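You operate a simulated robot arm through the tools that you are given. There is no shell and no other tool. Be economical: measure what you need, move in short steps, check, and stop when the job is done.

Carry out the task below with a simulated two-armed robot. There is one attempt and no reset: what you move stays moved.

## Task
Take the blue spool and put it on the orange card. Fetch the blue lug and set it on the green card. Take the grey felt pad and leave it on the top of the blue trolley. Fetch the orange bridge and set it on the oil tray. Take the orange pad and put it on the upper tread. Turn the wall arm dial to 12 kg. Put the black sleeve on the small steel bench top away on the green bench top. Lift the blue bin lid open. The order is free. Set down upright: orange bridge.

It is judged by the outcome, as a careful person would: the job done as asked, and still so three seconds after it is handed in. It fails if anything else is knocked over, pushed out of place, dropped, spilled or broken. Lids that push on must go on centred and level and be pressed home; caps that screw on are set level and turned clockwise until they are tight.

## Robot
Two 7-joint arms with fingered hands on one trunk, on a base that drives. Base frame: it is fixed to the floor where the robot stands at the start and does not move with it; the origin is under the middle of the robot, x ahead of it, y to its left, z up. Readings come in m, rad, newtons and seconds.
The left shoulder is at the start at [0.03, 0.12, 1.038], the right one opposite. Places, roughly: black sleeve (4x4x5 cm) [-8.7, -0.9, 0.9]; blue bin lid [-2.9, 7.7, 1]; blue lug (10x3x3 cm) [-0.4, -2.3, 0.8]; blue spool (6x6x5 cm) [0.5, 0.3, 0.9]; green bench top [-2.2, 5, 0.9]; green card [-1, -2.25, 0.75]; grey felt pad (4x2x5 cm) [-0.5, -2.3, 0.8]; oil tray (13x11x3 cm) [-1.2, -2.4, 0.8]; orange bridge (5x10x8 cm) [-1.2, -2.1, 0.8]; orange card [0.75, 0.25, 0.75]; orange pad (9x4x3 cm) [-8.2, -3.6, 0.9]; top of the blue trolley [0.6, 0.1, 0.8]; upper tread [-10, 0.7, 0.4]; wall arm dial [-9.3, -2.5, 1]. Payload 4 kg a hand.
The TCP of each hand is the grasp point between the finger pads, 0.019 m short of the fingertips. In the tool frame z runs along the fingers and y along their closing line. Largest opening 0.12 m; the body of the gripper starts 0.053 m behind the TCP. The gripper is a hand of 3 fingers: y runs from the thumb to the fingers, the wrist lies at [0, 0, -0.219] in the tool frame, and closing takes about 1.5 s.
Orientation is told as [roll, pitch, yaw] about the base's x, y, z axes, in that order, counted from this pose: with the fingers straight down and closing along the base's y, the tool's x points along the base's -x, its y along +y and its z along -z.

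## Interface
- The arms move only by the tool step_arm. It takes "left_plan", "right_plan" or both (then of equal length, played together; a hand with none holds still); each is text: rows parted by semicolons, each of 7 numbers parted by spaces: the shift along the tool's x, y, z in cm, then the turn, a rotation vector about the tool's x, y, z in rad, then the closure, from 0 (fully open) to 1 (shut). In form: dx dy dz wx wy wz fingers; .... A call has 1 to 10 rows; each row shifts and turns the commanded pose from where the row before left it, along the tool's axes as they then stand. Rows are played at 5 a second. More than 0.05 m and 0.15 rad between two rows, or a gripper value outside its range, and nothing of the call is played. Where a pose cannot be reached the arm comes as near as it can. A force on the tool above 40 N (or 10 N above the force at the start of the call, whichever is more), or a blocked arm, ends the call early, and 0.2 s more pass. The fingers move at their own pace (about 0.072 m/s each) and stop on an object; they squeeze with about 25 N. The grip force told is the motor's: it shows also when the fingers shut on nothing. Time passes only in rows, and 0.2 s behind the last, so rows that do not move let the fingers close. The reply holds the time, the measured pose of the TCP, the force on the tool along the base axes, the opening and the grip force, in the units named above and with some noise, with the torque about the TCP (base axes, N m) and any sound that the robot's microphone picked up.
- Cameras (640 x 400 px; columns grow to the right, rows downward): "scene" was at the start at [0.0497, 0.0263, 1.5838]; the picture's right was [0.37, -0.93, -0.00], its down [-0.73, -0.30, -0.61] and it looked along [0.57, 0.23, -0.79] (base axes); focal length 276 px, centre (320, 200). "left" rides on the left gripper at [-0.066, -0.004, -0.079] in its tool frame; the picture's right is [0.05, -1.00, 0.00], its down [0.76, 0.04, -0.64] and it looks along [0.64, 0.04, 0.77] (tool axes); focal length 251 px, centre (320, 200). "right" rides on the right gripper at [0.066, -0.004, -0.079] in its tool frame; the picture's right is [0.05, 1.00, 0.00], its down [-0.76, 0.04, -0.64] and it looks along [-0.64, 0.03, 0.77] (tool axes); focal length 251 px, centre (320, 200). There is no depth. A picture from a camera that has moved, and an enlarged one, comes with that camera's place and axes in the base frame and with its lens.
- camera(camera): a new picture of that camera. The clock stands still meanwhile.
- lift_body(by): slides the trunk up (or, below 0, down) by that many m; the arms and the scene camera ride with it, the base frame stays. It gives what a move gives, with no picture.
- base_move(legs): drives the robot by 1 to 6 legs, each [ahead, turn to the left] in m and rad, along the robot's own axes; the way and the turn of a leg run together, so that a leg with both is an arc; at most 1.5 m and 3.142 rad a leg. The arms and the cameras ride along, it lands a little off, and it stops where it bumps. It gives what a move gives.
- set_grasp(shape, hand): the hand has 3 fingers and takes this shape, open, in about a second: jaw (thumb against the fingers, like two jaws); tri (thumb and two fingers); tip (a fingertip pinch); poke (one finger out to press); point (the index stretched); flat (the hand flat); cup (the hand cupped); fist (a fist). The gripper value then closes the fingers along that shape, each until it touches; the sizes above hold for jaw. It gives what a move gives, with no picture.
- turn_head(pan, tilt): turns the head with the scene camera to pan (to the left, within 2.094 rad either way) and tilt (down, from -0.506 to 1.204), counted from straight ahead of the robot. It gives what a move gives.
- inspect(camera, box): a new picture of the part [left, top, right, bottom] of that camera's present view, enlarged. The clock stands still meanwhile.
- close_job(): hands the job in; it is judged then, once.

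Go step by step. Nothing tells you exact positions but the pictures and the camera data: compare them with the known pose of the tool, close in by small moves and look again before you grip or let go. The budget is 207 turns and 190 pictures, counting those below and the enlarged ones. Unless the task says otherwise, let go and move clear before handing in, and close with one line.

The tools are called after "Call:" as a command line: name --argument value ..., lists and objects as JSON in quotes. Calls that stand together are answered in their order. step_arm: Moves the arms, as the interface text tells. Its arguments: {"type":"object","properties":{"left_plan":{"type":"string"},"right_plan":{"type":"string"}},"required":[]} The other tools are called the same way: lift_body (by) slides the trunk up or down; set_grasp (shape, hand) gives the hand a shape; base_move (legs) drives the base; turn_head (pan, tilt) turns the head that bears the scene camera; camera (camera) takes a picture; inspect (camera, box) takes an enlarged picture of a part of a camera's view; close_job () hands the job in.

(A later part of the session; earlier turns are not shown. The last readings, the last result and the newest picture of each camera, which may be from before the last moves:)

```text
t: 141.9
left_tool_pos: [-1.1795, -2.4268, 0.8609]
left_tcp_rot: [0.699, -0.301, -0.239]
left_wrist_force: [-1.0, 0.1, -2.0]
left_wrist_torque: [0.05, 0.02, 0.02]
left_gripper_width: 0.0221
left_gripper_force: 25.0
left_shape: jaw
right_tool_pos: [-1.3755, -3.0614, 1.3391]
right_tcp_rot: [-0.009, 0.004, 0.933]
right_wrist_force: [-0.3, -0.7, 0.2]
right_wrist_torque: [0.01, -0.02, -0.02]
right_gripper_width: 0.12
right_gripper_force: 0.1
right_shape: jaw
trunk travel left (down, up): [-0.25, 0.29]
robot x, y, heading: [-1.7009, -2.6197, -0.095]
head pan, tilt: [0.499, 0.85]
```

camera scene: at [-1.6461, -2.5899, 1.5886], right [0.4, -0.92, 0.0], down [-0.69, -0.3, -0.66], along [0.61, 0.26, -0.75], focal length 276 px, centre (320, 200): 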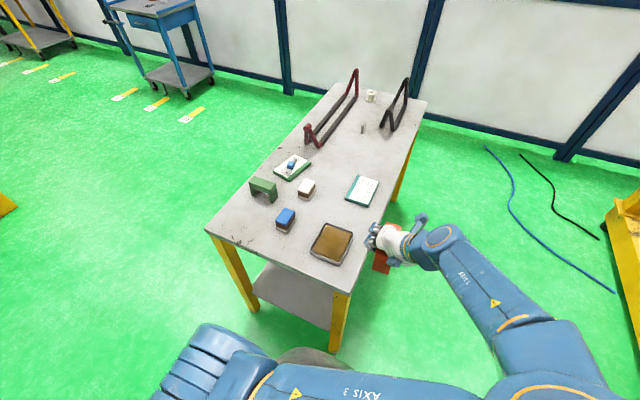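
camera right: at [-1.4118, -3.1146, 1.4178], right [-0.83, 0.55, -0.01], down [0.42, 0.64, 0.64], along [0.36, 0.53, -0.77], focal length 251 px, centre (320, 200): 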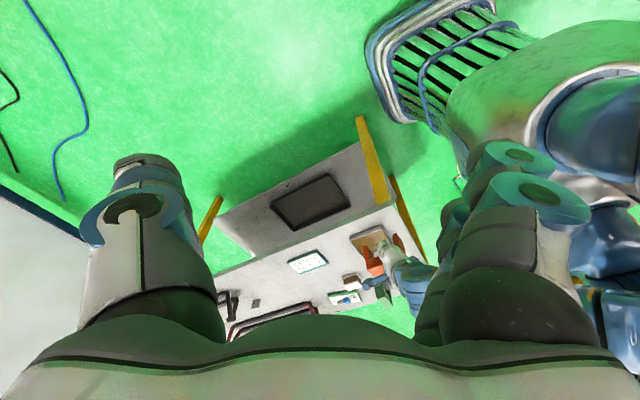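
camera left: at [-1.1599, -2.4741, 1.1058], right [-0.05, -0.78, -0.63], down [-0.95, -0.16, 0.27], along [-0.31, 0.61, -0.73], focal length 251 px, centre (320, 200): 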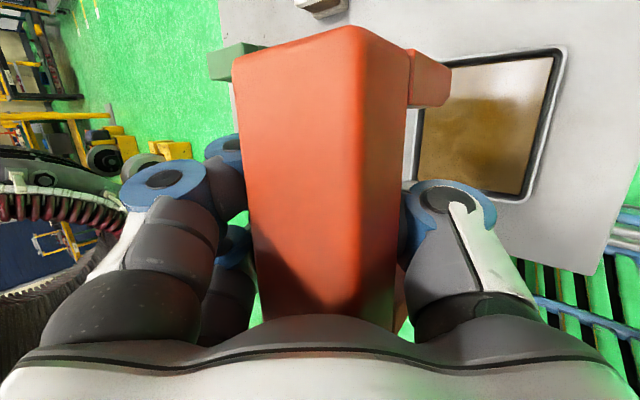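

Call:
step_arm --left_plan "0.09 -0.19 0.22 0 0 0 1; 0 0 0 0 0 0 1"

Call:
step_arm --left_plan "0.09 -0.19 0.22 0 0 0 1; 0 0 0 0 0 0 1"

Call:
inspect --camera "scene" --box '[290, 200, 370, 270]'

Call:
inspect --camera "right" --box '[350, 200, 410, 270]'

```text
t: 142.5
left_tool_pos: [-1.179, -2.4266, 0.859]
left_tcp_rot: [0.697, -0.301, -0.239]
left_wrist_force: [-0.6, 0.2, -0.8]
left_wrist_torque: [0.04, -0.02, 0.03]
left_gripper_width: 0.0221
left_gripper_force: 25.4
left_shape: jaw
right_tool_pos: [-1.376, -3.0603, 1.3374]
right_tcp_rot: [-0.011, 0.003, 0.933]
right_wrist_force: [0.5, -0.1, 0.3]
right_wrist_torque: [-0.03, -0.02, 0.02]
right_gripper_width: 0.1198
right_gripper_force: 0.1
right_shape: jaw
trunk travel left (down, up): [-0.25, 0.29]
robot x, y, heading: [-1.6987, -2.6222, -0.09]
head pan, tilt: [0.499, 0.85]
```

```text
t: 143.1
left_tool_pos: [-1.1803, -2.4274, 0.8571]
left_tcp_rot: [0.7, -0.301, -0.24]
left_wrist_force: [0.5, 2.2, 7.9]
left_wrist_torque: [-0.22, 0.23, 0.01]
left_gripper_width: 0.0218
left_gripper_force: 24.8
left_shape: jaw
right_tool_pos: [-1.3763, -3.062, 1.3369]
right_tcp_rot: [-0.009, 0.003, 0.931]
right_wrist_force: [-0.2, 0.3, 0.3]
right_wrist_torque: [-0.02, 0.01, 0.01]
right_gripper_width: 0.1199
right_gripper_force: 0.1
right_shape: jaw
trunk travel left (down, up): [-0.25, 0.29]
robot x, y, heading: [-1.6987, -2.6211, -0.093]
head pan, tilt: [0.499, 0.85]
```

```text
5.71 times, centred on (330, 235) of scene
camera zoom: at [-1.6469, -2.5905, 1.5887], right [0.4, -0.92, 0.0], down [-0.69, -0.3, -0.66], along [0.61, 0.26, -0.75], focal length 1578 px, centre (263, 0)
```

zoom: 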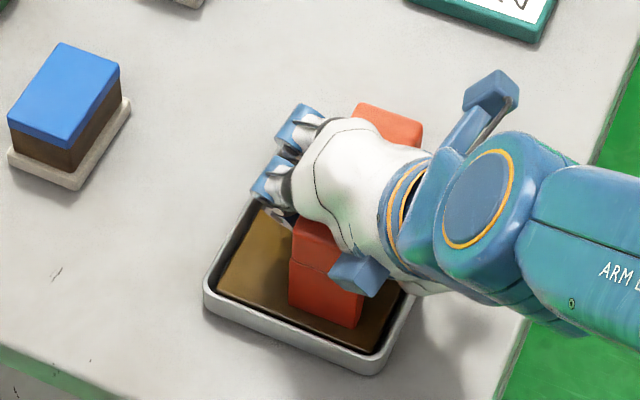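

```text
5.71 times, centred on (380, 235) of right
camera zoom: at [-1.4125, -3.1152, 1.4178], right [-0.83, 0.55, -0.01], down [0.42, 0.64, 0.64], along [0.36, 0.53, -0.77], focal length 1437 px, centre (-23, 0)
```

zoom: 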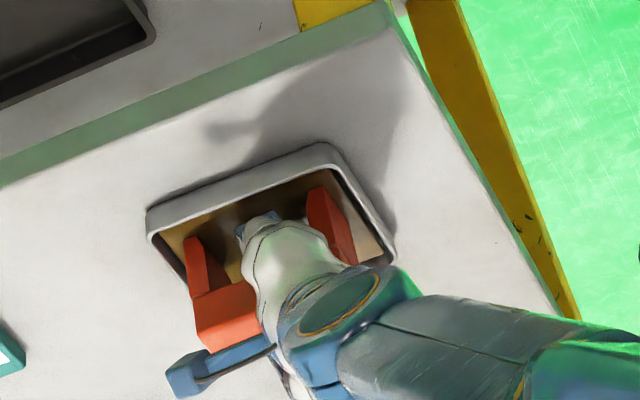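

The bridge has touched down inside the tray. I'll press very lightly to level it, ease off, open partly and withdraw along the fingers.

Call:
step_arm --left_plan "0.04 -0.09 0.11 0 0 0 1; 0 0 0 0 0 0 1; -0.05 0.12 -0.14 0 0 0 0.9; 0 0 0 0 0 0 0.7; 0 0 0 0 0 0 0.55; 0 0 0 0 0 0 0.45; 0 0 0 0 0 0 0.34; 0 0 0 0 0 0 0.34"

Call:
inspect --camera "scene" --box '[290, 200, 370, 270]'

Call:
inspect --camera "right" --box '[350, 200, 410, 270]'

Call:
camera --camera "left"

```text
t: 144.9
left_tool_pos: [-1.1794, -2.4273, 0.8578]
left_tcp_rot: [0.698, -0.303, -0.237]
left_wrist_force: [2.3, 4.9, 17.0]
left_wrist_torque: [-0.13, -0.1, 0.02]
left_gripper_width: 0.0659
left_gripper_force: 0.1
left_shape: jaw
right_tool_pos: [-1.3775, -3.0599, 1.3375]
right_tcp_rot: [-0.009, 0.003, 0.93]
right_wrist_force: [0.7, 0.1, -0.1]
right_wrist_torque: [-0.01, -0.01, 0.01]
right_gripper_width: 0.1201
right_gripper_force: 0.1
right_shape: jaw
trunk travel left (down, up): [-0.25, 0.29]
robot x, y, heading: [-1.6997, -2.6244, -0.093]
head pan, tilt: [0.499, 0.85]
```

```text
5.71 times, centred on (330, 235) of scene
camera zoom: at [-1.6479, -2.5904, 1.5887], right [0.4, -0.92, 0.0], down [-0.69, -0.3, -0.66], along [0.61, 0.26, -0.75], focal length 1578 px, centre (263, 0)
```

zoom: 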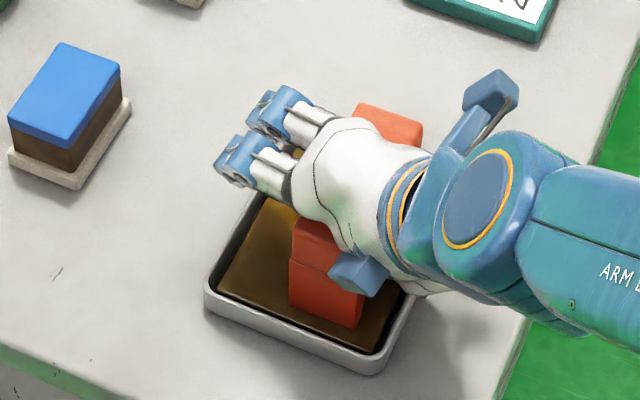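

```text
5.71 times, centred on (380, 235) of right
camera zoom: at [-1.4134, -3.115, 1.418], right [-0.83, 0.55, -0.01], down [0.42, 0.64, 0.64], along [0.36, 0.53, -0.77], focal length 1437 px, centre (-23, 0)
```

zoom: 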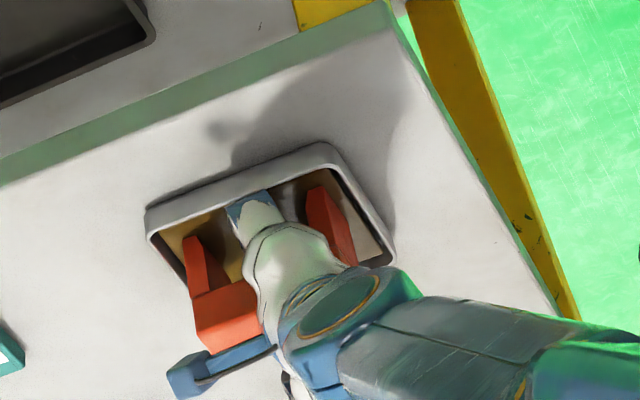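

```text
101 pictures are left
camera left: at [-1.1488, -2.4886, 0.933], right [-0.04, -0.78, -0.63], down [-0.95, -0.16, 0.27], along [-0.31, 0.61, -0.73], focal length 251 px, centre (320, 200)
```

left: 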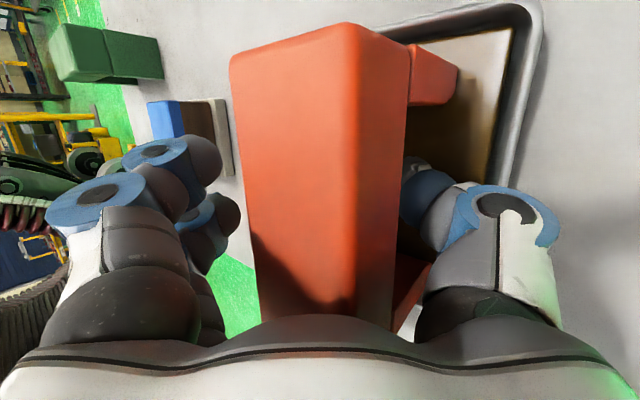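

The thumb is pressing on the tray, so I'll close a touch to unload it and back out in small steps.

Call:
step_arm --left_plan "0 0 0 0 0 0 0.5; 0 0 -0.6 0 0 0 0.5; 0 0 -0.8 0 0 0 0.48; 0 0 -1 0 0 0 0.42"

Call:
inspect --camera "scene" --box '[290, 200, 370, 270]'

```text
t: 145.9
left_tool_pos: [-1.1897, -2.4403, 0.8745]
left_tcp_rot: [0.699, -0.3, -0.238]
left_wrist_force: [0.7, -0.2, -0.1]
left_wrist_torque: [-0.01, 0.01, 0.02]
left_gripper_width: 0.069
left_gripper_force: 0.0
left_shape: jaw
right_tool_pos: [-1.3763, -3.0596, 1.338]
right_tcp_rot: [-0.009, 0.003, 0.929]
right_wrist_force: [-0.1, 0.7, 0.4]
right_wrist_torque: [0.04, 0.04, -0.03]
right_gripper_width: 0.12
right_gripper_force: 0.1
right_shape: jaw
trunk travel left (down, up): [-0.25, 0.29]
robot x, y, heading: [-1.6999, -2.6248, -0.097]
head pan, tilt: [0.499, 0.85]
```

```text
5.71 times, centred on (330, 235) of scene
camera zoom: at [-1.6468, -2.5907, 1.5886], right [0.4, -0.92, 0.0], down [-0.69, -0.3, -0.66], along [0.61, 0.26, -0.75], focal length 1578 px, centre (263, 0)
```

zoom: 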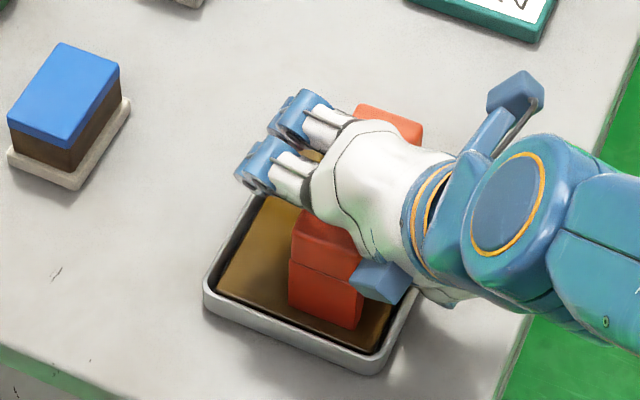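

Call:
step_arm --left_plan "0 0.2 -1 0 0 0 0.3; 0 0.2 -1.2 0 0 0 0.2; 0 0.2 -1.5 0 0 0 0.1; 0 0 -2.5 0 0 0 0.1; 0 0 -4 0 0 0 0.1; 0 0 -4.5 0 0 0 0.1"

Call:
inspect --camera "scene" --box '[270, 180, 390, 290]'

```text
t: 147.3
left_tool_pos: [-1.2453, -2.5221, 0.9857]
left_tcp_rot: [0.699, -0.302, -0.238]
left_wrist_force: [-0.2, -0.7, -1.0]
left_wrist_torque: [-0.04, 0.02, 0.02]
left_gripper_width: 0.1078
left_gripper_force: 0.0
left_shape: jaw
right_tool_pos: [-1.3764, -3.0615, 1.338]
right_tcp_rot: [-0.009, 0.002, 0.932]
right_wrist_force: [-0.1, 0.3, -0.7]
right_wrist_torque: [-0.05, -0.01, -0.04]
right_gripper_width: 0.12
right_gripper_force: 0.0
right_shape: jaw
trunk travel left (down, up): [-0.25, 0.29]
robot x, y, heading: [-1.6996, -2.6199, -0.095]
head pan, tilt: [0.499, 0.85]
```

```text
3.64 times, centred on (330, 235) of scene
camera zoom: at [-1.6479, -2.591, 1.5887], right [0.4, -0.92, 0.0], down [-0.69, -0.3, -0.66], along [0.61, 0.26, -0.75], focal length 1004 px, centre (284, 73)
```

zoom: 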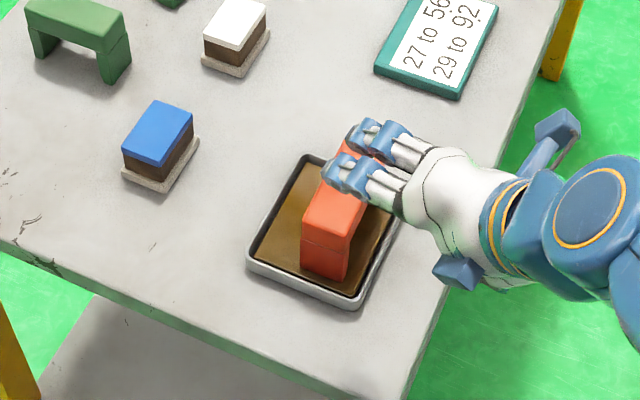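

The bridge stands upright in the oil tray. I'll straighten the left arm, then drive back to the north side for the felt pad.

Call:
step_arm --left_plan "0 0 -4.5 0 0 0 0; 0 0 -4.5 0 0 0 0; 0 0 0 0.13 0 -0.053 0; 0 0 0 0.13 0 -0.053 0; 0 0 0 0.13 0 -0.053 0; 0 0 0 0.13 0 -0.053 0; 0 0 0 0.1 0 -0.04 0; 0 0 0 0 0.13 0 0; 0 0 0 0 0.13 0 0; 0 0 0 0 0.12 0 0"

Call:
base_move --legs '[[-0.25, 0]]'

Call:
base_move --legs '[[0, 1.6]]'

```text
t: 149.5
left_tool_pos: [-1.2756, -2.5721, 1.0508]
left_tcp_rot: [-0.01, -0.003, 0.005]
left_wrist_force: [0.3, -0.3, 0.1]
left_wrist_torque: [0.0, 0.01, -0.02]
left_gripper_width: 0.1201
left_gripper_force: 0.0
left_shape: jaw
right_tool_pos: [-1.3751, -3.06, 1.338]
right_tcp_rot: [-0.009, 0.005, 0.932]
right_wrist_force: [0.4, 0.3, -1.2]
right_wrist_torque: [-0.01, 0.01, 0.0]
right_gripper_width: 0.1201
right_gripper_force: 0.1
right_shape: jaw
trunk travel left (down, up): [-0.25, 0.29]
robot x, y, heading: [-1.6981, -2.6231, -0.09]
head pan, tilt: [0.499, 0.85]
```

```text
t: 151.3
left_tool_pos: [-1.5273, -2.5476, 1.0514]
left_tcp_rot: [-0.008, -0.007, 0.005]
left_wrist_force: [-0.3, -0.1, 0.0]
left_wrist_torque: [-0.04, -0.04, 0.02]
left_gripper_width: 0.12
left_gripper_force: 0.0
left_shape: jaw
right_tool_pos: [-1.6264, -3.0359, 1.339]
right_tcp_rot: [-0.01, 0.001, 0.933]
right_wrist_force: [-0.2, 0.5, -0.8]
right_wrist_torque: [0.01, -0.01, -0.02]
right_gripper_width: 0.1201
right_gripper_force: 0.1
right_shape: jaw
trunk travel left (down, up): [-0.25, 0.29]
robot x, y, heading: [-1.9462, -2.595, -0.089]
head pan, tilt: [0.499, 0.85]
```

```text
t: 154.0
left_tool_pos: [-1.7135, -2.2423, 1.05]
left_tcp_rot: [-0.012, -0.002, 0.88]
left_wrist_force: [-0.1, 2.0, -0.7]
left_wrist_torque: [-0.03, -0.05, -0.02]
left_gripper_width: 0.1199
left_gripper_force: 0.0
left_shape: jaw
right_tool_pos: [-1.4027, -2.6288, 1.3389]
right_tcp_rot: [-0.01, 0.008, 1.805]
right_wrist_force: [0.4, 0.8, -0.3]
right_wrist_torque: [-0.04, -0.02, 0.01]
right_gripper_width: 0.1198
right_gripper_force: 0.1
right_shape: jaw
trunk travel left (down, up): [-0.25, 0.29]
robot x, y, heading: [-1.9122, -2.6401, 0.805]
head pan, tilt: [0.499, 0.85]
stopped in leg 1: the robot was blocked; the commanded pose is now the measured one
```

Call:
base_move --legs '[[0, 0.75]]'

Call:
base_move --legs '[[1.15, 0]]'

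Call:
base_move --legs '[[0, -0.8]]'

Call:
base_move --legs '[[0, -0.8]]'

```text
t: 156.4
left_tool_pos: [-2.0228, -2.204, 1.0497]
left_tcp_rot: [-0.01, -0.005, 1.601]
left_wrist_force: [-0.1, 0.4, 0.1]
left_wrist_torque: [0.02, -0.05, 0.02]
left_gripper_width: 0.1201
left_gripper_force: 0.1
left_shape: jaw
right_tool_pos: [-1.5327, -2.2907, 1.3404]
right_tcp_rot: [-0.01, 0.005, 2.527]
right_wrist_force: [0.2, 0.1, -0.6]
right_wrist_torque: [0.0, -0.06, 0.02]
right_gripper_width: 0.1198
right_gripper_force: 0.0
right_shape: jaw
trunk travel left (down, up): [-0.25, 0.29]
robot x, y, heading: [-1.868, -2.6355, 1.535]
head pan, tilt: [0.499, 0.85]
stopped in leg 1: the robot was blocked; the commanded pose is now the measured one
```

```text
t: 162.2
left_tool_pos: [-1.9784, -1.0585, 1.0513]
left_tcp_rot: [-0.009, -0.002, 1.602]
left_wrist_force: [-0.2, 0.0, -0.2]
left_wrist_torque: [-0.01, 0.03, -0.01]
left_gripper_width: 0.1197
left_gripper_force: 0.0
left_shape: jaw
right_tool_pos: [-1.4873, -1.1434, 1.3389]
right_tcp_rot: [-0.01, 0.003, 2.528]
right_wrist_force: [0.3, -0.2, 0.1]
right_wrist_torque: [-0.03, -0.01, -0.01]
right_gripper_width: 0.1201
right_gripper_force: 0.1
right_shape: jaw
trunk travel left (down, up): [-0.25, 0.29]
robot x, y, heading: [-1.8221, -1.4906, 1.537]
head pan, tilt: [0.499, 0.85]
```

```text
t: 164.7
left_tool_pos: [-1.6275, -1.0755, 1.0523]
left_tcp_rot: [-0.007, -0.005, 0.814]
left_wrist_force: [0.7, 0.2, 0.4]
left_wrist_torque: [0.0, -0.01, -0.02]
left_gripper_width: 0.12
left_gripper_force: 0.1
left_shape: jaw
right_tool_pos: [-1.3409, -1.481, 1.337]
right_tcp_rot: [-0.006, 0.002, 1.743]
right_wrist_force: [0.7, -0.6, -0.4]
right_wrist_torque: [0.01, 0.01, 0.03]
right_gripper_width: 0.1199
right_gripper_force: 0.2
right_shape: jaw
trunk travel left (down, up): [-0.25, 0.29]
robot x, y, heading: [-1.8532, -1.4516, 0.73]
head pan, tilt: [0.499, 0.85]
stopped in leg 1: the robot was blocked; the commanded pose is now the measured one
```

```text
t: 167.1
left_tool_pos: [-1.4235, -1.3336, 1.0514]
left_tcp_rot: [-0.01, -0.006, 0.058]
left_wrist_force: [0.2, -0.4, -0.1]
left_wrist_torque: [0.04, -0.01, 0.02]
left_gripper_width: 0.12
left_gripper_force: 0.1
left_shape: jaw
right_tool_pos: [-1.4978, -1.8295, 1.3358]
right_tcp_rot: [-0.007, 0.003, 0.978]
right_wrist_force: [-0.8, -2.5, -0.8]
right_wrist_torque: [0.09, -0.03, -0.03]
right_gripper_width: 0.1199
right_gripper_force: 0.0
right_shape: jaw
trunk travel left (down, up): [-0.25, 0.29]
robot x, y, heading: [-1.8513, -1.4009, -0.048]
head pan, tilt: [0.499, 0.85]
stopped in leg 1: the robot was blocked; the commanded pose is now the measured one
```

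Call:
base_move --legs '[[1.22, 0]]'

Call:
base_move --legs '[[0, -0.78]]'

Call:
base_move --legs '[[0, -0.75]]'

```text
t: 173.3
left_tool_pos: [-0.205, -1.3946, 1.0508]
left_tcp_rot: [-0.01, -0.004, 0.057]
left_wrist_force: [-0.9, -0.2, 0.0]
left_wrist_torque: [0.0, 0.0, -0.01]
left_gripper_width: 0.1201
left_gripper_force: 0.1
left_shape: jaw
right_tool_pos: [-0.2794, -1.8873, 1.3387]
right_tcp_rot: [-0.01, 0.005, 0.982]
right_wrist_force: [1.5, 0.6, 0.6]
right_wrist_torque: [-0.03, 0.02, 0.01]
right_gripper_width: 0.1204
right_gripper_force: 0.0
right_shape: jaw
trunk travel left (down, up): [-0.25, 0.29]
robot x, y, heading: [-0.6374, -1.4626, -0.052]
head pan, tilt: [0.499, 0.85]
```

```text
t: 175.7
left_tool_pos: [-0.2716, -1.7041, 1.0507]
left_tcp_rot: [-0.007, -0.006, -0.689]
left_wrist_force: [0.2, -1.4, 0.0]
left_wrist_torque: [0.02, -0.01, -0.03]
left_gripper_width: 0.1201
left_gripper_force: 0.0
left_shape: jaw
right_tool_pos: [-0.6632, -2.0156, 1.3368]
right_tcp_rot: [-0.005, -0.002, 0.229]
right_wrist_force: [-2.7, -0.9, -1.1]
right_wrist_torque: [0.11, -0.2, 0.0]
right_gripper_width: 0.12
right_gripper_force: 0.0
right_shape: jaw
trunk travel left (down, up): [-0.25, 0.29]
robot x, y, heading: [-0.6012, -1.4272, -0.825]
head pan, tilt: [0.499, 0.85]
stopped in leg 1: the robot was blocked; the commanded pose is now the measured one
```

```text
t: 177.2
left_tool_pos: [-0.3724, -1.7897, 1.0505]
left_tcp_rot: [-0.007, -0.005, -1.012]
left_wrist_force: [-1.1, -0.7, -0.2]
left_wrist_torque: [0.0, -0.06, -0.02]
left_gripper_width: 0.1201
left_gripper_force: 0.0
left_shape: jaw
right_tool_pos: [-0.8441, -1.9605, 1.3381]
right_tcp_rot: [-0.009, -0.002, -0.091]
right_wrist_force: [-2.5, -0.6, -1.2]
right_wrist_torque: [0.0, -0.17, -0.02]
right_gripper_width: 0.1201
right_gripper_force: 0.1
right_shape: jaw
trunk travel left (down, up): [-0.25, 0.29]
robot x, y, heading: [-0.5827, -1.4217, -1.144]
head pan, tilt: [0.499, 0.85]
stopped in leg 1: the robot was blocked; the commanded pose is now the measured one
```

Call:
base_move --legs '[[0, -0.45]]'

Call:
step_arm --right_plan "2 0 0 0 0 0.14 0; 2 0 0 0 0 0.14 0; 2 0 0 0 0 0.14 0; 0 0 0 0 0 0.14 0; 0 0 0 0 0 0.14 0; 0 0 0 0 0 0.14 0; 0 0 0 0 0 0.14 0"

Call:
base_move --legs '[[0.27, 0]]'

Call:
turn_head --pan 0.1 --tilt 0.85

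Call:
camera --camera "scene"

```text
t: 178.7
left_tool_pos: [-0.5097, -1.8413, 1.0514]
left_tcp_rot: [-0.007, -0.004, -1.37]
left_wrist_force: [-0.2, -0.7, 0.8]
left_wrist_torque: [0.03, -0.03, 0.02]
left_gripper_width: 0.1201
left_gripper_force: 0.0
left_shape: jaw
right_tool_pos: [-1.011, -1.8366, 1.3379]
right_tcp_rot: [-0.01, 0.0, -0.448]
right_wrist_force: [-0.4, 0.1, -0.7]
right_wrist_torque: [0.03, -0.02, 0.0]
right_gripper_width: 0.1199
right_gripper_force: 0.1
right_shape: jaw
trunk travel left (down, up): [-0.25, 0.29]
robot x, y, heading: [-0.5617, -1.4176, -1.496]
head pan, tilt: [0.499, 0.85]
stopped in leg 1: the robot was blocked; the commanded pose is now the measured one
```

```text
t: 180.3
left_tool_pos: [-0.5096, -1.8418, 1.05]
left_tcp_rot: [-0.007, -0.005, -1.37]
left_wrist_force: [0.4, -0.1, 0.7]
left_wrist_torque: [-0.03, -0.02, -0.01]
left_gripper_width: 0.12
left_gripper_force: 0.0
left_shape: jaw
right_tool_pos: [-1.0575, -1.8037, 1.3403]
right_tcp_rot: [-0.005, -0.01, -1.43]
right_wrist_force: [0.0, 0.1, -0.5]
right_wrist_torque: [0.01, 0.02, 0.01]
right_gripper_width: 0.1201
right_gripper_force: 0.1
right_shape: jaw
trunk travel left (down, up): [-0.25, 0.29]
robot x, y, heading: [-0.5612, -1.4226, -1.493]
head pan, tilt: [0.499, 0.85]
```

```text
t: 182.2
left_tool_pos: [-0.4892, -2.113, 1.0498]
left_tcp_rot: [-0.008, -0.004, -1.37]
left_wrist_force: [-1.0, 0.0, 1.0]
left_wrist_torque: [0.03, -0.01, -0.03]
left_gripper_width: 0.12
left_gripper_force: 0.1
left_shape: jaw
right_tool_pos: [-1.0386, -2.0761, 1.3393]
right_tcp_rot: [-0.008, -0.009, -1.428]
right_wrist_force: [-0.5, -1.0, 0.1]
right_wrist_torque: [0.02, 0.01, 0.02]
right_gripper_width: 0.1201
right_gripper_force: 0.0
right_shape: jaw
trunk travel left (down, up): [-0.25, 0.29]
robot x, y, heading: [-0.5409, -1.695, -1.499]
head pan, tilt: [0.499, 0.85]
```

```text
t: 183.1
left_tool_pos: [-0.4877, -2.1126, 1.0508]
left_tcp_rot: [-0.01, -0.005, -1.369]
left_wrist_force: [1.1, 0.2, 0.5]
left_wrist_torque: [0.01, -0.01, -0.01]
left_gripper_width: 0.1199
left_gripper_force: 0.0
left_shape: jaw
right_tool_pos: [-1.0373, -2.0744, 1.3399]
right_tcp_rot: [-0.006, -0.009, -1.428]
right_wrist_force: [0.0, -0.7, -0.4]
right_wrist_torque: [-0.01, 0.0, -0.04]
right_gripper_width: 0.1199
right_gripper_force: 0.1
right_shape: jaw
trunk travel left (down, up): [-0.25, 0.29]
robot x, y, heading: [-0.5401, -1.6949, -1.5]
head pan, tilt: [0.099, 0.85]
```

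```text
98 pictures are left
camera scene: at [-0.5292, -1.7499, 1.5886], right [-0.98, -0.17, 0.0], down [-0.13, 0.74, -0.66], along [0.12, -0.65, -0.75], focal length 276 px, centre (320, 200)
```

scene: 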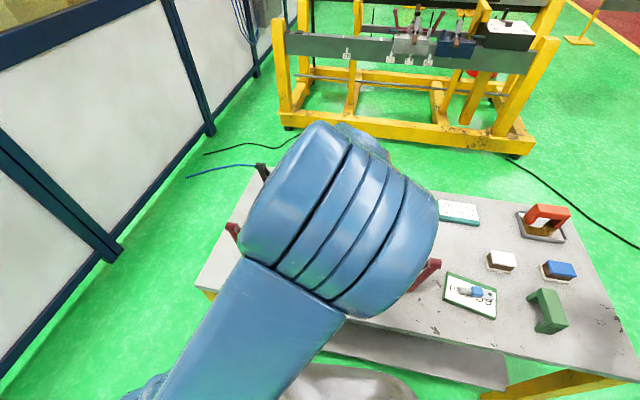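

Call:
step_arm --left_plan "-4.5 -1.58 0 0 0 0 0.2; -4.5 -1.58 0 0 0 0 0.2; -4.5 -1.58 0 0 0 0 0.2; -4.5 -1.58 0 0 0 0 0.2; -4.5 -1.58 0 0 0 0 0.2; 0 0 4.9 0 0 0.1 0.2; 0 0 4.9 0 0 0.1 0.2; 0 0 0 0 0 0 0.2"

Call:
camera --camera "left"

```text
t: 184.8
left_tool_pos: [-0.5188, -2.3261, 0.9543]
left_tcp_rot: [-0.011, -0.005, -1.571]
left_wrist_force: [0.3, 0.3, -0.4]
left_wrist_torque: [-0.03, -0.06, 0.0]
left_gripper_width: 0.0962
left_gripper_force: 0.1
left_shape: jaw
left hand out of reach, approached as far as the arm can: row 5
right_tool_pos: [-1.0381, -2.0727, 1.34]
right_tcp_rot: [-0.007, -0.012, -1.428]
right_wrist_force: [0.1, -0.1, -0.4]
right_wrist_torque: [-0.01, -0.05, 0.01]
right_gripper_width: 0.1199
right_gripper_force: 0.0
right_shape: jaw
trunk travel left (down, up): [-0.25, 0.29]
robot x, y, heading: [-0.5424, -1.691, -1.498]
head pan, tilt: [0.099, 0.85]
```

```text
97 pictures are left
camera left: at [-0.5218, -2.3912, 1.0331], right [-1.0, 0.05, 0.01], down [0.05, 0.77, 0.64], along [0.03, 0.64, -0.77], focal length 251 px, centre (320, 200)
```

left: 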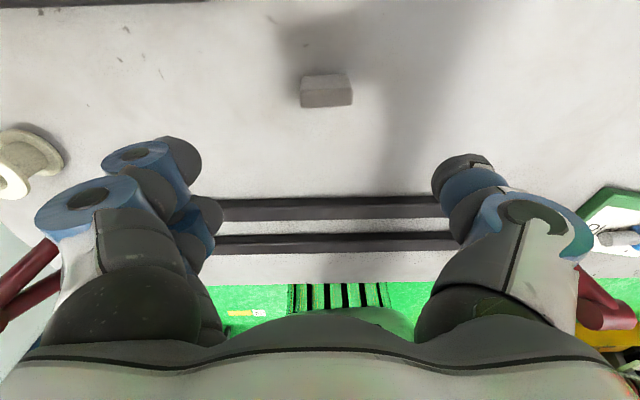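

Call:
step_arm --left_plan "0 -0.6 4.4 0 0 0 0.35; 0 0 4.4 0 0 0 0.35; 0 0 2.7 0 0 0 0.35; 0 0 0 0 0 0 0.35"

Call:
camera --camera "left"

```text
t: 185.8
left_tool_pos: [-0.5241, -2.3203, 0.8411]
left_tcp_rot: [-0.008, -0.007, -1.569]
left_wrist_force: [-0.3, 0.0, 0.1]
left_wrist_torque: [0.02, 0.03, 0.01]
left_gripper_width: 0.0786
left_gripper_force: 0.0
left_shape: jaw
left hand out of reach, approached as far as the arm can: row 2, 3
right_tool_pos: [-1.0371, -2.074, 1.3402]
right_tcp_rot: [-0.006, -0.01, -1.428]
right_wrist_force: [0.0, 0.2, 0.4]
right_wrist_torque: [0.02, -0.02, -0.01]
right_gripper_width: 0.1201
right_gripper_force: 0.2
right_shape: jaw
trunk travel left (down, up): [-0.25, 0.29]
robot x, y, heading: [-0.5392, -1.6877, -1.493]
head pan, tilt: [0.099, 0.85]
```

```text
96 pictures are left
camera left: at [-0.5287, -2.384, 0.9199], right [-1.0, 0.05, 0.01], down [0.05, 0.77, 0.64], along [0.03, 0.64, -0.77], focal length 251 px, centre (320, 200)
```

left: 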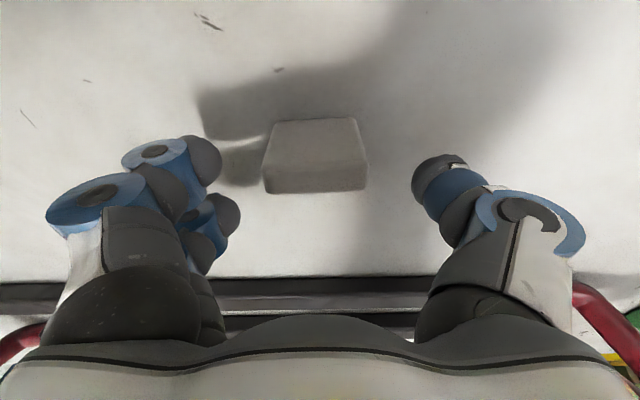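

Call:
step_arm --left_plan "-0.3 0 1.8 0 0 0 0.35; 0 0 0 0 0 0 0.7; 0 0 0 0 0 0 1; 0 0 0 0 0 0 1; 0 0 0 0 0 0 1; 0 0 0 0 0 0 1; 0 0 0 0 0 0 1; 0 0 -2 0 0 0 1; 0 0 -4 0 0 0 1; 0 0 -4 0 0 0 1"

Call:
camera --camera "left"

```text
t: 188.1
left_tool_pos: [-0.5245, -2.315, 0.9233]
left_tcp_rot: [-0.007, -0.004, -1.57]
left_wrist_force: [-0.2, 0.3, -1.1]
left_wrist_torque: [0.01, -0.02, 0.0]
left_gripper_width: 0.0
left_gripper_force: 24.9
left_shape: jaw
left hand out of reach, approached as far as the arm can: row 1
right_tool_pos: [-1.0374, -2.0748, 1.3396]
right_tcp_rot: [-0.006, -0.01, -1.427]
right_wrist_force: [1.2, -0.6, 0.2]
right_wrist_torque: [0.0, 0.0, -0.03]
right_gripper_width: 0.1199
right_gripper_force: 0.1
right_shape: jaw
trunk travel left (down, up): [-0.25, 0.29]
robot x, y, heading: [-0.539, -1.6887, -1.496]
head pan, tilt: [0.099, 0.85]
```

```text
95 pictures are left
camera left: at [-0.5271, -2.3789, 1.0038], right [-1.0, 0.05, 0.01], down [0.05, 0.77, 0.64], along [0.03, 0.64, -0.77], focal length 251 px, centre (320, 200)
```

left: 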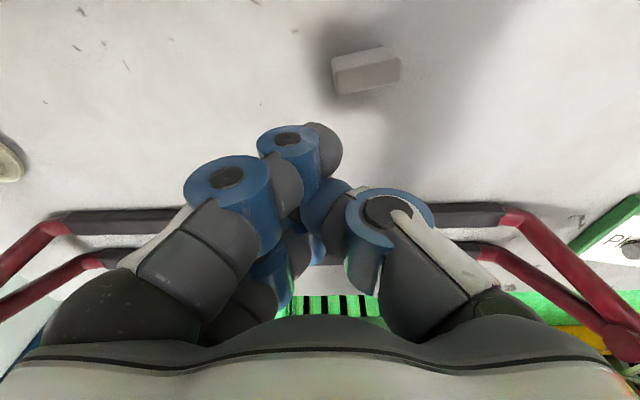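

I missed because the reach limit held the hand short; the pad was nudged but still stands, now at about (-0.558, -2.336). I'll reopen, tilt forward for more reach and realign.

Call:
step_arm --left_plan "0 0 -1 0 0 -0.115 0.35; 0 0 0 0 0 -0.115 0.35; 0 0 0 0 -0.117 0 0.35; 0 0 0 0 -0.117 0 0.35; 0 0 0 0 -0.117 0 0.35; -1.36 -3.84 0.5 0 0 0 0.35; 0 0 0 0 0 0 0.35"

Call:
camera --camera "left"

```text
t: 189.7
left_tool_pos: [-0.5566, -2.3367, 0.9346]
left_tcp_rot: [-0.011, -0.356, -1.335]
left_wrist_force: [0.4, -0.2, -0.2]
left_wrist_torque: [-0.04, 0.04, -0.01]
left_gripper_width: 0.0779
left_gripper_force: 0.0
left_shape: jaw
right_tool_pos: [-1.0376, -2.0744, 1.3404]
right_tcp_rot: [-0.007, -0.009, -1.428]
right_wrist_force: [-0.2, -0.2, -0.2]
right_wrist_torque: [-0.02, 0.02, 0.03]
right_gripper_width: 0.1201
right_gripper_force: 0.1
right_shape: jaw
trunk travel left (down, up): [-0.25, 0.29]
robot x, y, heading: [-0.5404, -1.6929, -1.493]
head pan, tilt: [0.099, 0.85]
```

```text
94 pictures are left
camera left: at [-0.5525, -2.3704, 1.0321], right [-0.98, -0.18, -0.01], down [-0.17, 0.93, 0.34], along [-0.05, 0.33, -0.94], focal length 251 px, centre (320, 200)
```

left: 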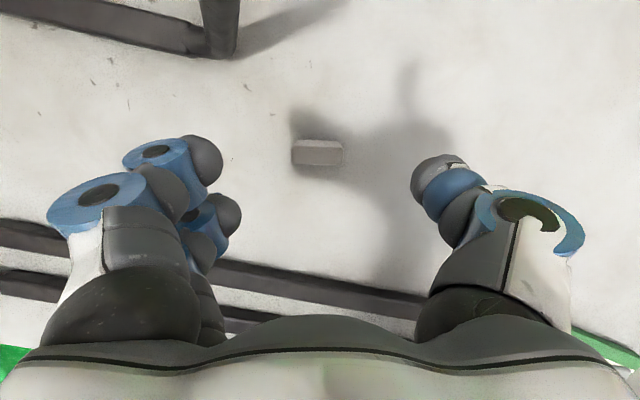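

Call:
step_arm --left_plan "1.29 0 3.54 0 0 0 0.35; 1.29 0 3.54 0 0 0 0.35; 1.2 0 3.3 0 0 0 0.35; 0 0 0 0 0 0 0.35"

Call:
camera --camera "left"

```text
t: 190.7
left_tool_pos: [-0.559, -2.3375, 0.8263]
left_tcp_rot: [-0.013, -0.361, -1.336]
left_wrist_force: [0.0, 2.2, 13.6]
left_wrist_torque: [0.32, -0.6, 0.1]
left_gripper_width: 0.0779
left_gripper_force: 0.1
left_shape: jaw
right_tool_pos: [-1.0367, -2.0742, 1.34]
right_tcp_rot: [-0.006, -0.011, -1.428]
right_wrist_force: [-0.1, 0.5, 0.4]
right_wrist_torque: [0.02, 0.01, -0.02]
right_gripper_width: 0.1198
right_gripper_force: 0.0
right_shape: jaw
trunk travel left (down, up): [-0.25, 0.29]
robot x, y, heading: [-0.5424, -1.6916, -1.496]
head pan, tilt: [0.099, 0.85]
```

```text
93 pictures are left
camera left: at [-0.5547, -2.3704, 0.9232], right [-0.98, -0.18, -0.01], down [-0.17, 0.93, 0.33], along [-0.05, 0.33, -0.94], focal length 251 px, centre (320, 200)
```

left: 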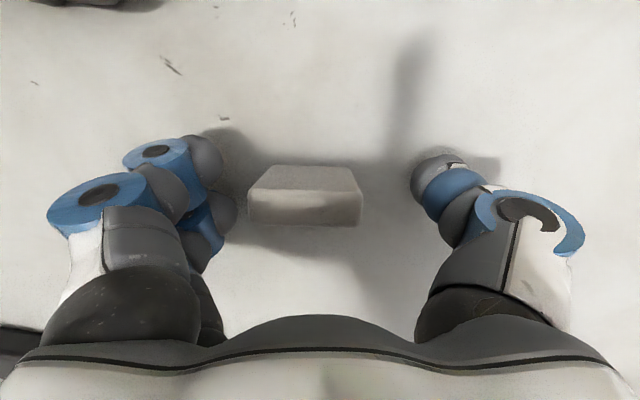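

Call:
step_arm --left_plan "-0.12 0 -0.33 0 0 0 0.35; 0 0 0 0 0 0 0.6; 0 0 0 0 0 0 0.8; 0 0 0 0 0 0 1; 0 0 0 0 0 0 1; 0 0 0 0 0 0 1; 0 0 0 0 0 0 1"

Call:
camera --camera "left"

```text
t: 192.2
left_tool_pos: [-0.5591, -2.3378, 0.8272]
left_tcp_rot: [-0.01, -0.353, -1.337]
left_wrist_force: [0.0, 0.4, 0.0]
left_wrist_torque: [-0.01, 0.01, 0.0]
left_gripper_width: 0.0066
left_gripper_force: 24.7
left_shape: jaw
right_tool_pos: [-1.0374, -2.0746, 1.3388]
right_tcp_rot: [-0.007, -0.011, -1.427]
right_wrist_force: [-0.1, -0.1, 0.1]
right_wrist_torque: [0.03, -0.03, -0.03]
right_gripper_width: 0.12
right_gripper_force: 0.1
right_shape: jaw
trunk travel left (down, up): [-0.25, 0.29]
robot x, y, heading: [-0.5448, -1.6916, -1.5]
head pan, tilt: [0.099, 0.85]
```

```text
92 pictures are left
camera left: at [-0.5543, -2.3706, 0.9243], right [-0.98, -0.18, -0.01], down [-0.17, 0.93, 0.34], along [-0.05, 0.33, -0.94], focal length 251 px, centre (320, 200)
```

left: 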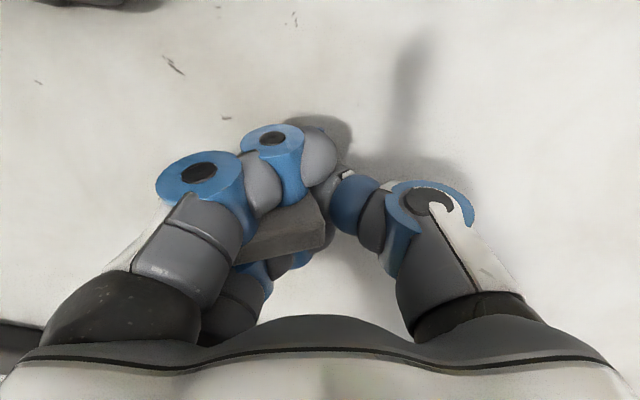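

The pad is only 2 cm thick, so it slipped between the two fingers. I'll open, back up and look again.

Call:
step_arm --left_plan "0 0 0 0 0 0 0.6; 0 0 0 0 0 0 0.35; 0 0 0 0 0 0 0.2; 0 0 0 0 0 0 0.2; -1.29 0 -3.54 0 0 0 0.2; -1.29 0 -3.54 0 0 0 0.2; -1.29 0 -3.54 0 0 0 0.2; 0 0 0 0 0 0 0.2"

Call:
camera --camera "left"

```text
t: 194.1
left_tool_pos: [-0.558, -2.3361, 0.9403]
left_tcp_rot: [-0.011, -0.355, -1.337]
left_wrist_force: [-0.3, 0.3, -0.4]
left_wrist_torque: [0.0, -0.01, -0.01]
left_gripper_width: 0.0954
left_gripper_force: 0.1
left_shape: jaw
right_tool_pos: [-1.0374, -2.0751, 1.34]
right_tcp_rot: [-0.007, -0.01, -1.427]
right_wrist_force: [-0.1, 0.8, -0.6]
right_wrist_torque: [-0.02, 0.03, 0.0]
right_gripper_width: 0.1199
right_gripper_force: 0.0
right_shape: jaw
trunk travel left (down, up): [-0.25, 0.29]
robot x, y, heading: [-0.5439, -1.6888, -1.496]
head pan, tilt: [0.099, 0.85]
```

```text
91 pictures are left
camera left: at [-0.5536, -2.3698, 1.0377], right [-0.98, -0.18, -0.01], down [-0.17, 0.93, 0.34], along [-0.05, 0.33, -0.94], focal length 251 px, centre (320, 200)
```

left: 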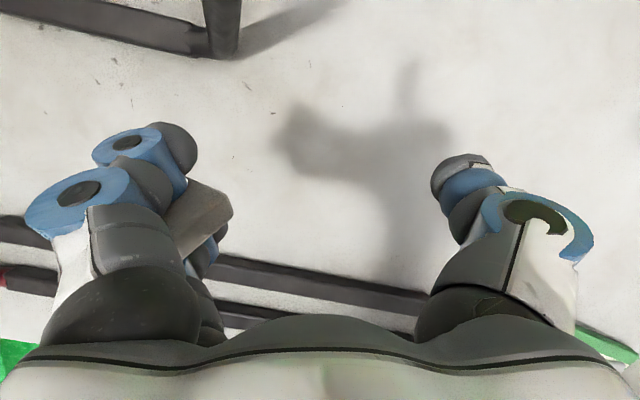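

Call:
inspect --camera "left" --box '[120, 130, 300, 280]'

```text
2.67 times, centred on (210, 205) of left
camera zoom: at [-0.5536, -2.3698, 1.0377], right [-0.98, -0.18, -0.01], down [-0.17, 0.93, 0.34], along [-0.05, 0.33, -0.94], focal length 670 px, centre (613, 187)
```

zoom: 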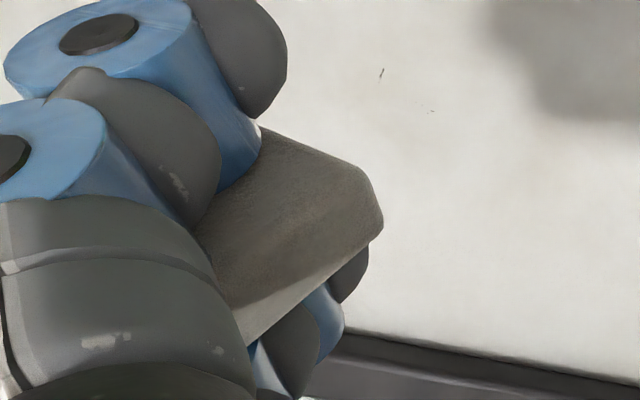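

The pad is wedged between the two fingers and came up with the hand. I'll close gently to secure it and check.

Call:
step_arm --left_plan "0 0 0 0 0 0 0.5; 0 0 0 0 0 0 0.8; 0 0 0 0 0 0 1; 0 0 0 0 0 0 1; 0 0 0 0 0 0 1; 0 0 0 0 0 0 1; 0 0 0 0 0 0 1"

Call:
camera --camera "left"

```text
t: 195.7
left_tool_pos: [-0.5595, -2.3364, 0.9395]
left_tcp_rot: [-0.01, -0.355, -1.337]
left_wrist_force: [-0.1, -0.3, 0.7]
left_wrist_torque: [-0.01, 0.02, 0.0]
left_gripper_width: 0.0062
left_gripper_force: 25.1
left_shape: jaw
right_tool_pos: [-1.0376, -2.0756, 1.3399]
right_tcp_rot: [-0.007, -0.01, -1.427]
right_wrist_force: [-0.2, 0.3, 0.4]
right_wrist_torque: [0.02, -0.03, 0.0]
right_gripper_width: 0.1202
right_gripper_force: 0.0
right_shape: jaw
trunk travel left (down, up): [-0.25, 0.29]
robot x, y, heading: [-0.542, -1.6888, -1.502]
head pan, tilt: [0.099, 0.85]
```

```text
89 pictures are left
camera left: at [-0.5535, -2.3696, 1.0376], right [-0.98, -0.18, -0.01], down [-0.17, 0.93, 0.34], along [-0.05, 0.33, -0.94], focal length 251 px, centre (320, 200)
```

left: 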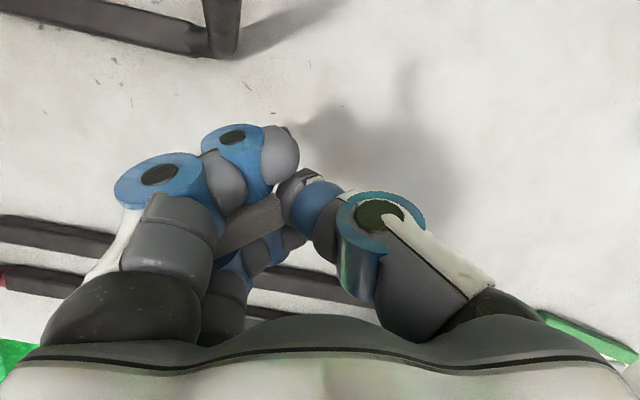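

The thumb now pins the pad firmly. I'll raise the hand and drive backward toward the trolley.

Call:
step_arm --left_plan "1.5 0 -4 0 0 0 1; 3 0 -3 0 0 0 1; 4 0 -1 0 0 0 1; 4 0 -1 0 0 0 1"

Call:
base_move --legs '[[-1.2, 0]]'

Call:
base_move --legs '[[0, 0.8]]'

Call:
base_move --legs '[[0, 0.75]]'

Call:
base_move --legs '[[0, 0.6]]'

```text
t: 196.7
left_tool_pos: [-0.5911, -2.1911, 0.982]
left_tcp_rot: [-0.009, -0.357, -1.335]
left_wrist_force: [-0.1, -0.3, -0.5]
left_wrist_torque: [-0.03, -0.05, -0.02]
left_gripper_width: 0.0062
left_gripper_force: 25.3
left_shape: jaw
right_tool_pos: [-1.0387, -2.0722, 1.3391]
right_tcp_rot: [-0.008, -0.013, -1.43]
right_wrist_force: [-0.2, 0.8, 0.8]
right_wrist_torque: [0.0, -0.01, 0.0]
right_gripper_width: 0.1202
right_gripper_force: 0.0
right_shape: jaw
trunk travel left (down, up): [-0.25, 0.29]
robot x, y, heading: [-0.5424, -1.6926, -1.497]
head pan, tilt: [0.099, 0.85]
```

```text
t: 202.8
left_tool_pos: [-0.6832, -0.9873, 0.9818]
left_tcp_rot: [-0.011, -0.357, -1.329]
left_wrist_force: [0.2, -0.5, -1.1]
left_wrist_torque: [0.01, 0.0, -0.04]
left_gripper_width: 0.0063
left_gripper_force: 24.8
left_shape: jaw
right_tool_pos: [-1.13, -0.8721, 1.3403]
right_tcp_rot: [-0.007, -0.01, -1.42]
right_wrist_force: [0.7, 0.4, 0.0]
right_wrist_torque: [-0.03, 0.02, 0.02]
right_gripper_width: 0.1196
right_gripper_force: 0.1
right_shape: jaw
trunk travel left (down, up): [-0.25, 0.29]
robot x, y, heading: [-0.635, -0.4847, -1.49]
head pan, tilt: [0.099, 0.85]
```

```text
t: 205.0
left_tool_pos: [-0.3459, -0.8965, 0.9816]
left_tcp_rot: [-0.012, -0.353, -0.615]
left_wrist_force: [1.1, 0.4, -0.2]
left_wrist_torque: [0.03, 0.02, -0.03]
left_gripper_width: 0.0065
left_gripper_force: 25.1
left_shape: jaw
right_tool_pos: [-0.7568, -1.1027, 1.341]
right_tcp_rot: [-0.009, -0.01, -0.707]
right_wrist_force: [0.1, 0.1, 0.8]
right_wrist_torque: [0.01, 0.1, 0.0]
right_gripper_width: 0.1202
right_gripper_force: 0.2
right_shape: jaw
trunk travel left (down, up): [-0.25, 0.29]
robot x, y, heading: [-0.6662, -0.5163, -0.767]
head pan, tilt: [0.099, 0.85]
stopped in leg 1: the robot was blocked; the commanded pose is now the measured one
```

```text
t: 207.2
left_tool_pos: [-0.1692, -0.601, 0.984]
left_tcp_rot: [-0.014, -0.355, 0.083]
left_wrist_force: [0.0, 0.6, -0.5]
left_wrist_torque: [-0.03, 0.01, -0.02]
left_gripper_width: 0.0063
left_gripper_force: 25.3
left_shape: jaw
right_tool_pos: [-0.3513, -1.0227, 1.3402]
right_tcp_rot: [-0.007, -0.011, -0.007]
right_wrist_force: [0.6, 0.7, 1.0]
right_wrist_torque: [-0.03, 0.04, 0.01]
right_gripper_width: 0.1203
right_gripper_force: 0.0
right_shape: jaw
trunk travel left (down, up): [-0.25, 0.29]
robot x, y, heading: [-0.6659, -0.5622, -0.05]
head pan, tilt: [0.099, 0.85]
stopped in leg 1: the robot was blocked; the commanded pose is now the measured one
```

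```text
t: 209.3
left_tool_pos: [-0.2341, -0.3163, 0.9819]
left_tcp_rot: [-0.01, -0.354, 0.68]
left_wrist_force: [0.2, 0.7, -0.4]
left_wrist_torque: [0.0, -0.01, 0.03]
left_gripper_width: 0.0064
left_gripper_force: 24.8
left_shape: jaw
right_tool_pos: [-0.1458, -0.7676, 1.3385]
right_tcp_rot: [-0.007, -0.008, 0.59]
right_wrist_force: [1.0, 0.4, -0.6]
right_wrist_torque: [0.01, 0.02, 0.02]
right_gripper_width: 0.1199
right_gripper_force: 0.1
right_shape: jaw
trunk travel left (down, up): [-0.25, 0.29]
robot x, y, heading: [-0.6485, -0.5968, 0.553]
head pan, tilt: [0.099, 0.85]
```

Call:
base_move --legs '[[0, 0.1], [0.8, 0]]'

Call:
base_move --legs '[[0, -0.4]]'

Call:
turn_head --pan 0.2 --tilt 0.9

Call:
camera --camera "scene"

Call:
camera --camera "left"

```text
t: 214.1
left_tool_pos: [0.3683, 0.2062, 0.9822]
left_tcp_rot: [-0.01, -0.355, 0.775]
left_wrist_force: [-0.9, 0.1, -0.9]
left_wrist_torque: [-0.05, 0.0, 0.04]
left_gripper_width: 0.0062
left_gripper_force: 24.4
left_shape: jaw
right_tool_pos: [0.4985, -0.2353, 1.338]
right_tcp_rot: [-0.007, -0.01, 0.686]
right_wrist_force: [-1.1, 0.5, -0.1]
right_wrist_torque: [-0.01, 0.0, 0.01]
right_gripper_width: 0.12
right_gripper_force: 0.1
right_shape: jaw
trunk travel left (down, up): [-0.25, 0.29]
robot x, y, heading: [-0.0149, -0.1152, 0.654]
head pan, tilt: [0.099, 0.85]
```

```text
t: 215.7
left_tool_pos: [0.4688, 0.0313, 0.9842]
left_tcp_rot: [-0.012, -0.355, 0.372]
left_wrist_force: [-0.5, -0.1, -0.6]
left_wrist_torque: [0.01, -0.01, 0.05]
left_gripper_width: 0.0063
left_gripper_force: 24.9
left_shape: jaw
right_tool_pos: [0.4148, -0.4264, 1.3384]
right_tcp_rot: [-0.007, -0.011, 0.286]
right_wrist_force: [1.2, 0.1, -0.3]
right_wrist_torque: [0.0, -0.02, 0.0]
right_gripper_width: 0.1198
right_gripper_force: 0.1
right_shape: jaw
trunk travel left (down, up): [-0.25, 0.29]
robot x, y, heading: [-0.0179, -0.0926, 0.248]
head pan, tilt: [0.099, 0.85]
```

```text
t: 216.4
left_tool_pos: [0.4685, 0.0315, 0.9828]
left_tcp_rot: [-0.009, -0.357, 0.372]
left_wrist_force: [1.0, -0.7, -0.5]
left_wrist_torque: [0.01, 0.0, 0.0]
left_gripper_width: 0.0061
left_gripper_force: 25.2
left_shape: jaw
right_tool_pos: [0.4151, -0.4257, 1.3389]
right_tcp_rot: [-0.005, -0.01, 0.285]
right_wrist_force: [-0.9, -0.3, -0.3]
right_wrist_torque: [0.02, -0.03, 0.03]
right_gripper_width: 0.1199
right_gripper_force: 0.0
right_shape: jaw
trunk travel left (down, up): [-0.25, 0.29]
robot x, y, heading: [-0.0171, -0.0886, 0.252]
head pan, tilt: [0.201, 0.901]
```

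```text
88 pictures are left
camera scene: at [0.0329, -0.0671, 1.5847], right [0.43, -0.9, 0.0], down [-0.71, -0.34, -0.62], along [0.56, 0.27, -0.78], focal length 276 px, centre (320, 200)
```

scene: 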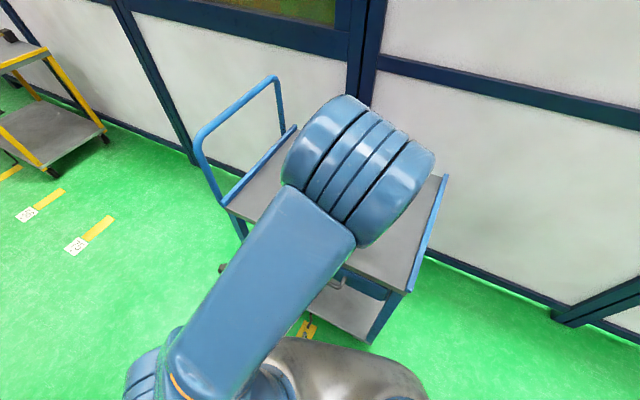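

```text
87 pictures are left
camera left: at [0.5002, 0.0422, 1.0795], right [0.31, -0.95, -0.01], down [-0.89, -0.3, 0.34], along [-0.32, -0.1, -0.94], focal length 251 px, centre (320, 200)
```

left: 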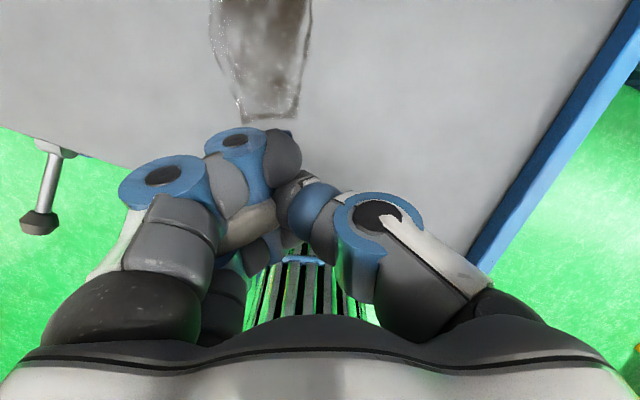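

The dark patch must stay clear, so I'll put the pad on the clean spot near (0.56, 0.24). I'm moving over it now.

Call:
step_arm --left_plan "-3 3.26 1.1 0 0 0 1; -3 3.26 1.1 0 0 0 1; -3 3.26 1.1 0 0 0 1; -3 3.26 1.1 0 0 0 1; -3 3.26 1.1 0 0 0 1; 1.3 0 3.6 0 0 0 1; 1 0 2.7 0 0 0 1; 0 0 0 0 0 0 1"

Call:
camera --camera "left"

```text
t: 218.2
left_tool_pos: [0.5571, 0.2415, 0.9142]
left_tcp_rot: [-0.01, -0.357, 0.374]
left_wrist_force: [-0.2, -0.2, 1.0]
left_wrist_torque: [0.01, 0.0, -0.02]
left_gripper_width: 0.0064
left_gripper_force: 24.4
left_shape: jaw
right_tool_pos: [0.4162, -0.4241, 1.3383]
right_tcp_rot: [-0.009, -0.011, 0.287]
right_wrist_force: [-0.4, 1.1, -0.2]
right_wrist_torque: [0.02, 0.02, 0.01]
right_gripper_width: 0.1201
right_gripper_force: 0.0
right_shape: jaw
trunk travel left (down, up): [-0.25, 0.29]
robot x, y, heading: [-0.0153, -0.0932, 0.246]
head pan, tilt: [0.201, 0.901]
```

```text
86 pictures are left
camera left: at [0.5895, 0.2527, 1.0115], right [0.31, -0.95, -0.01], down [-0.89, -0.3, 0.34], along [-0.32, -0.1, -0.94], focal length 251 px, centre (320, 200)
```

left: 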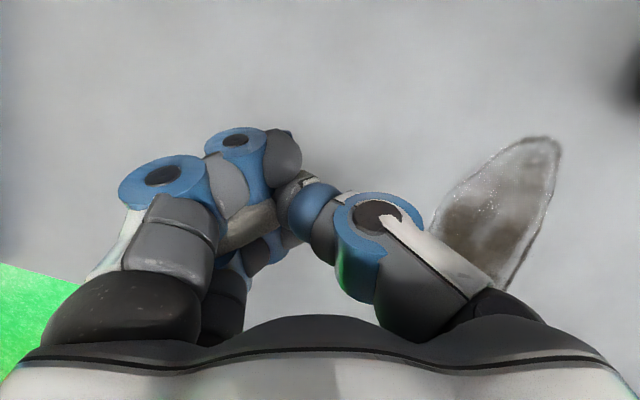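

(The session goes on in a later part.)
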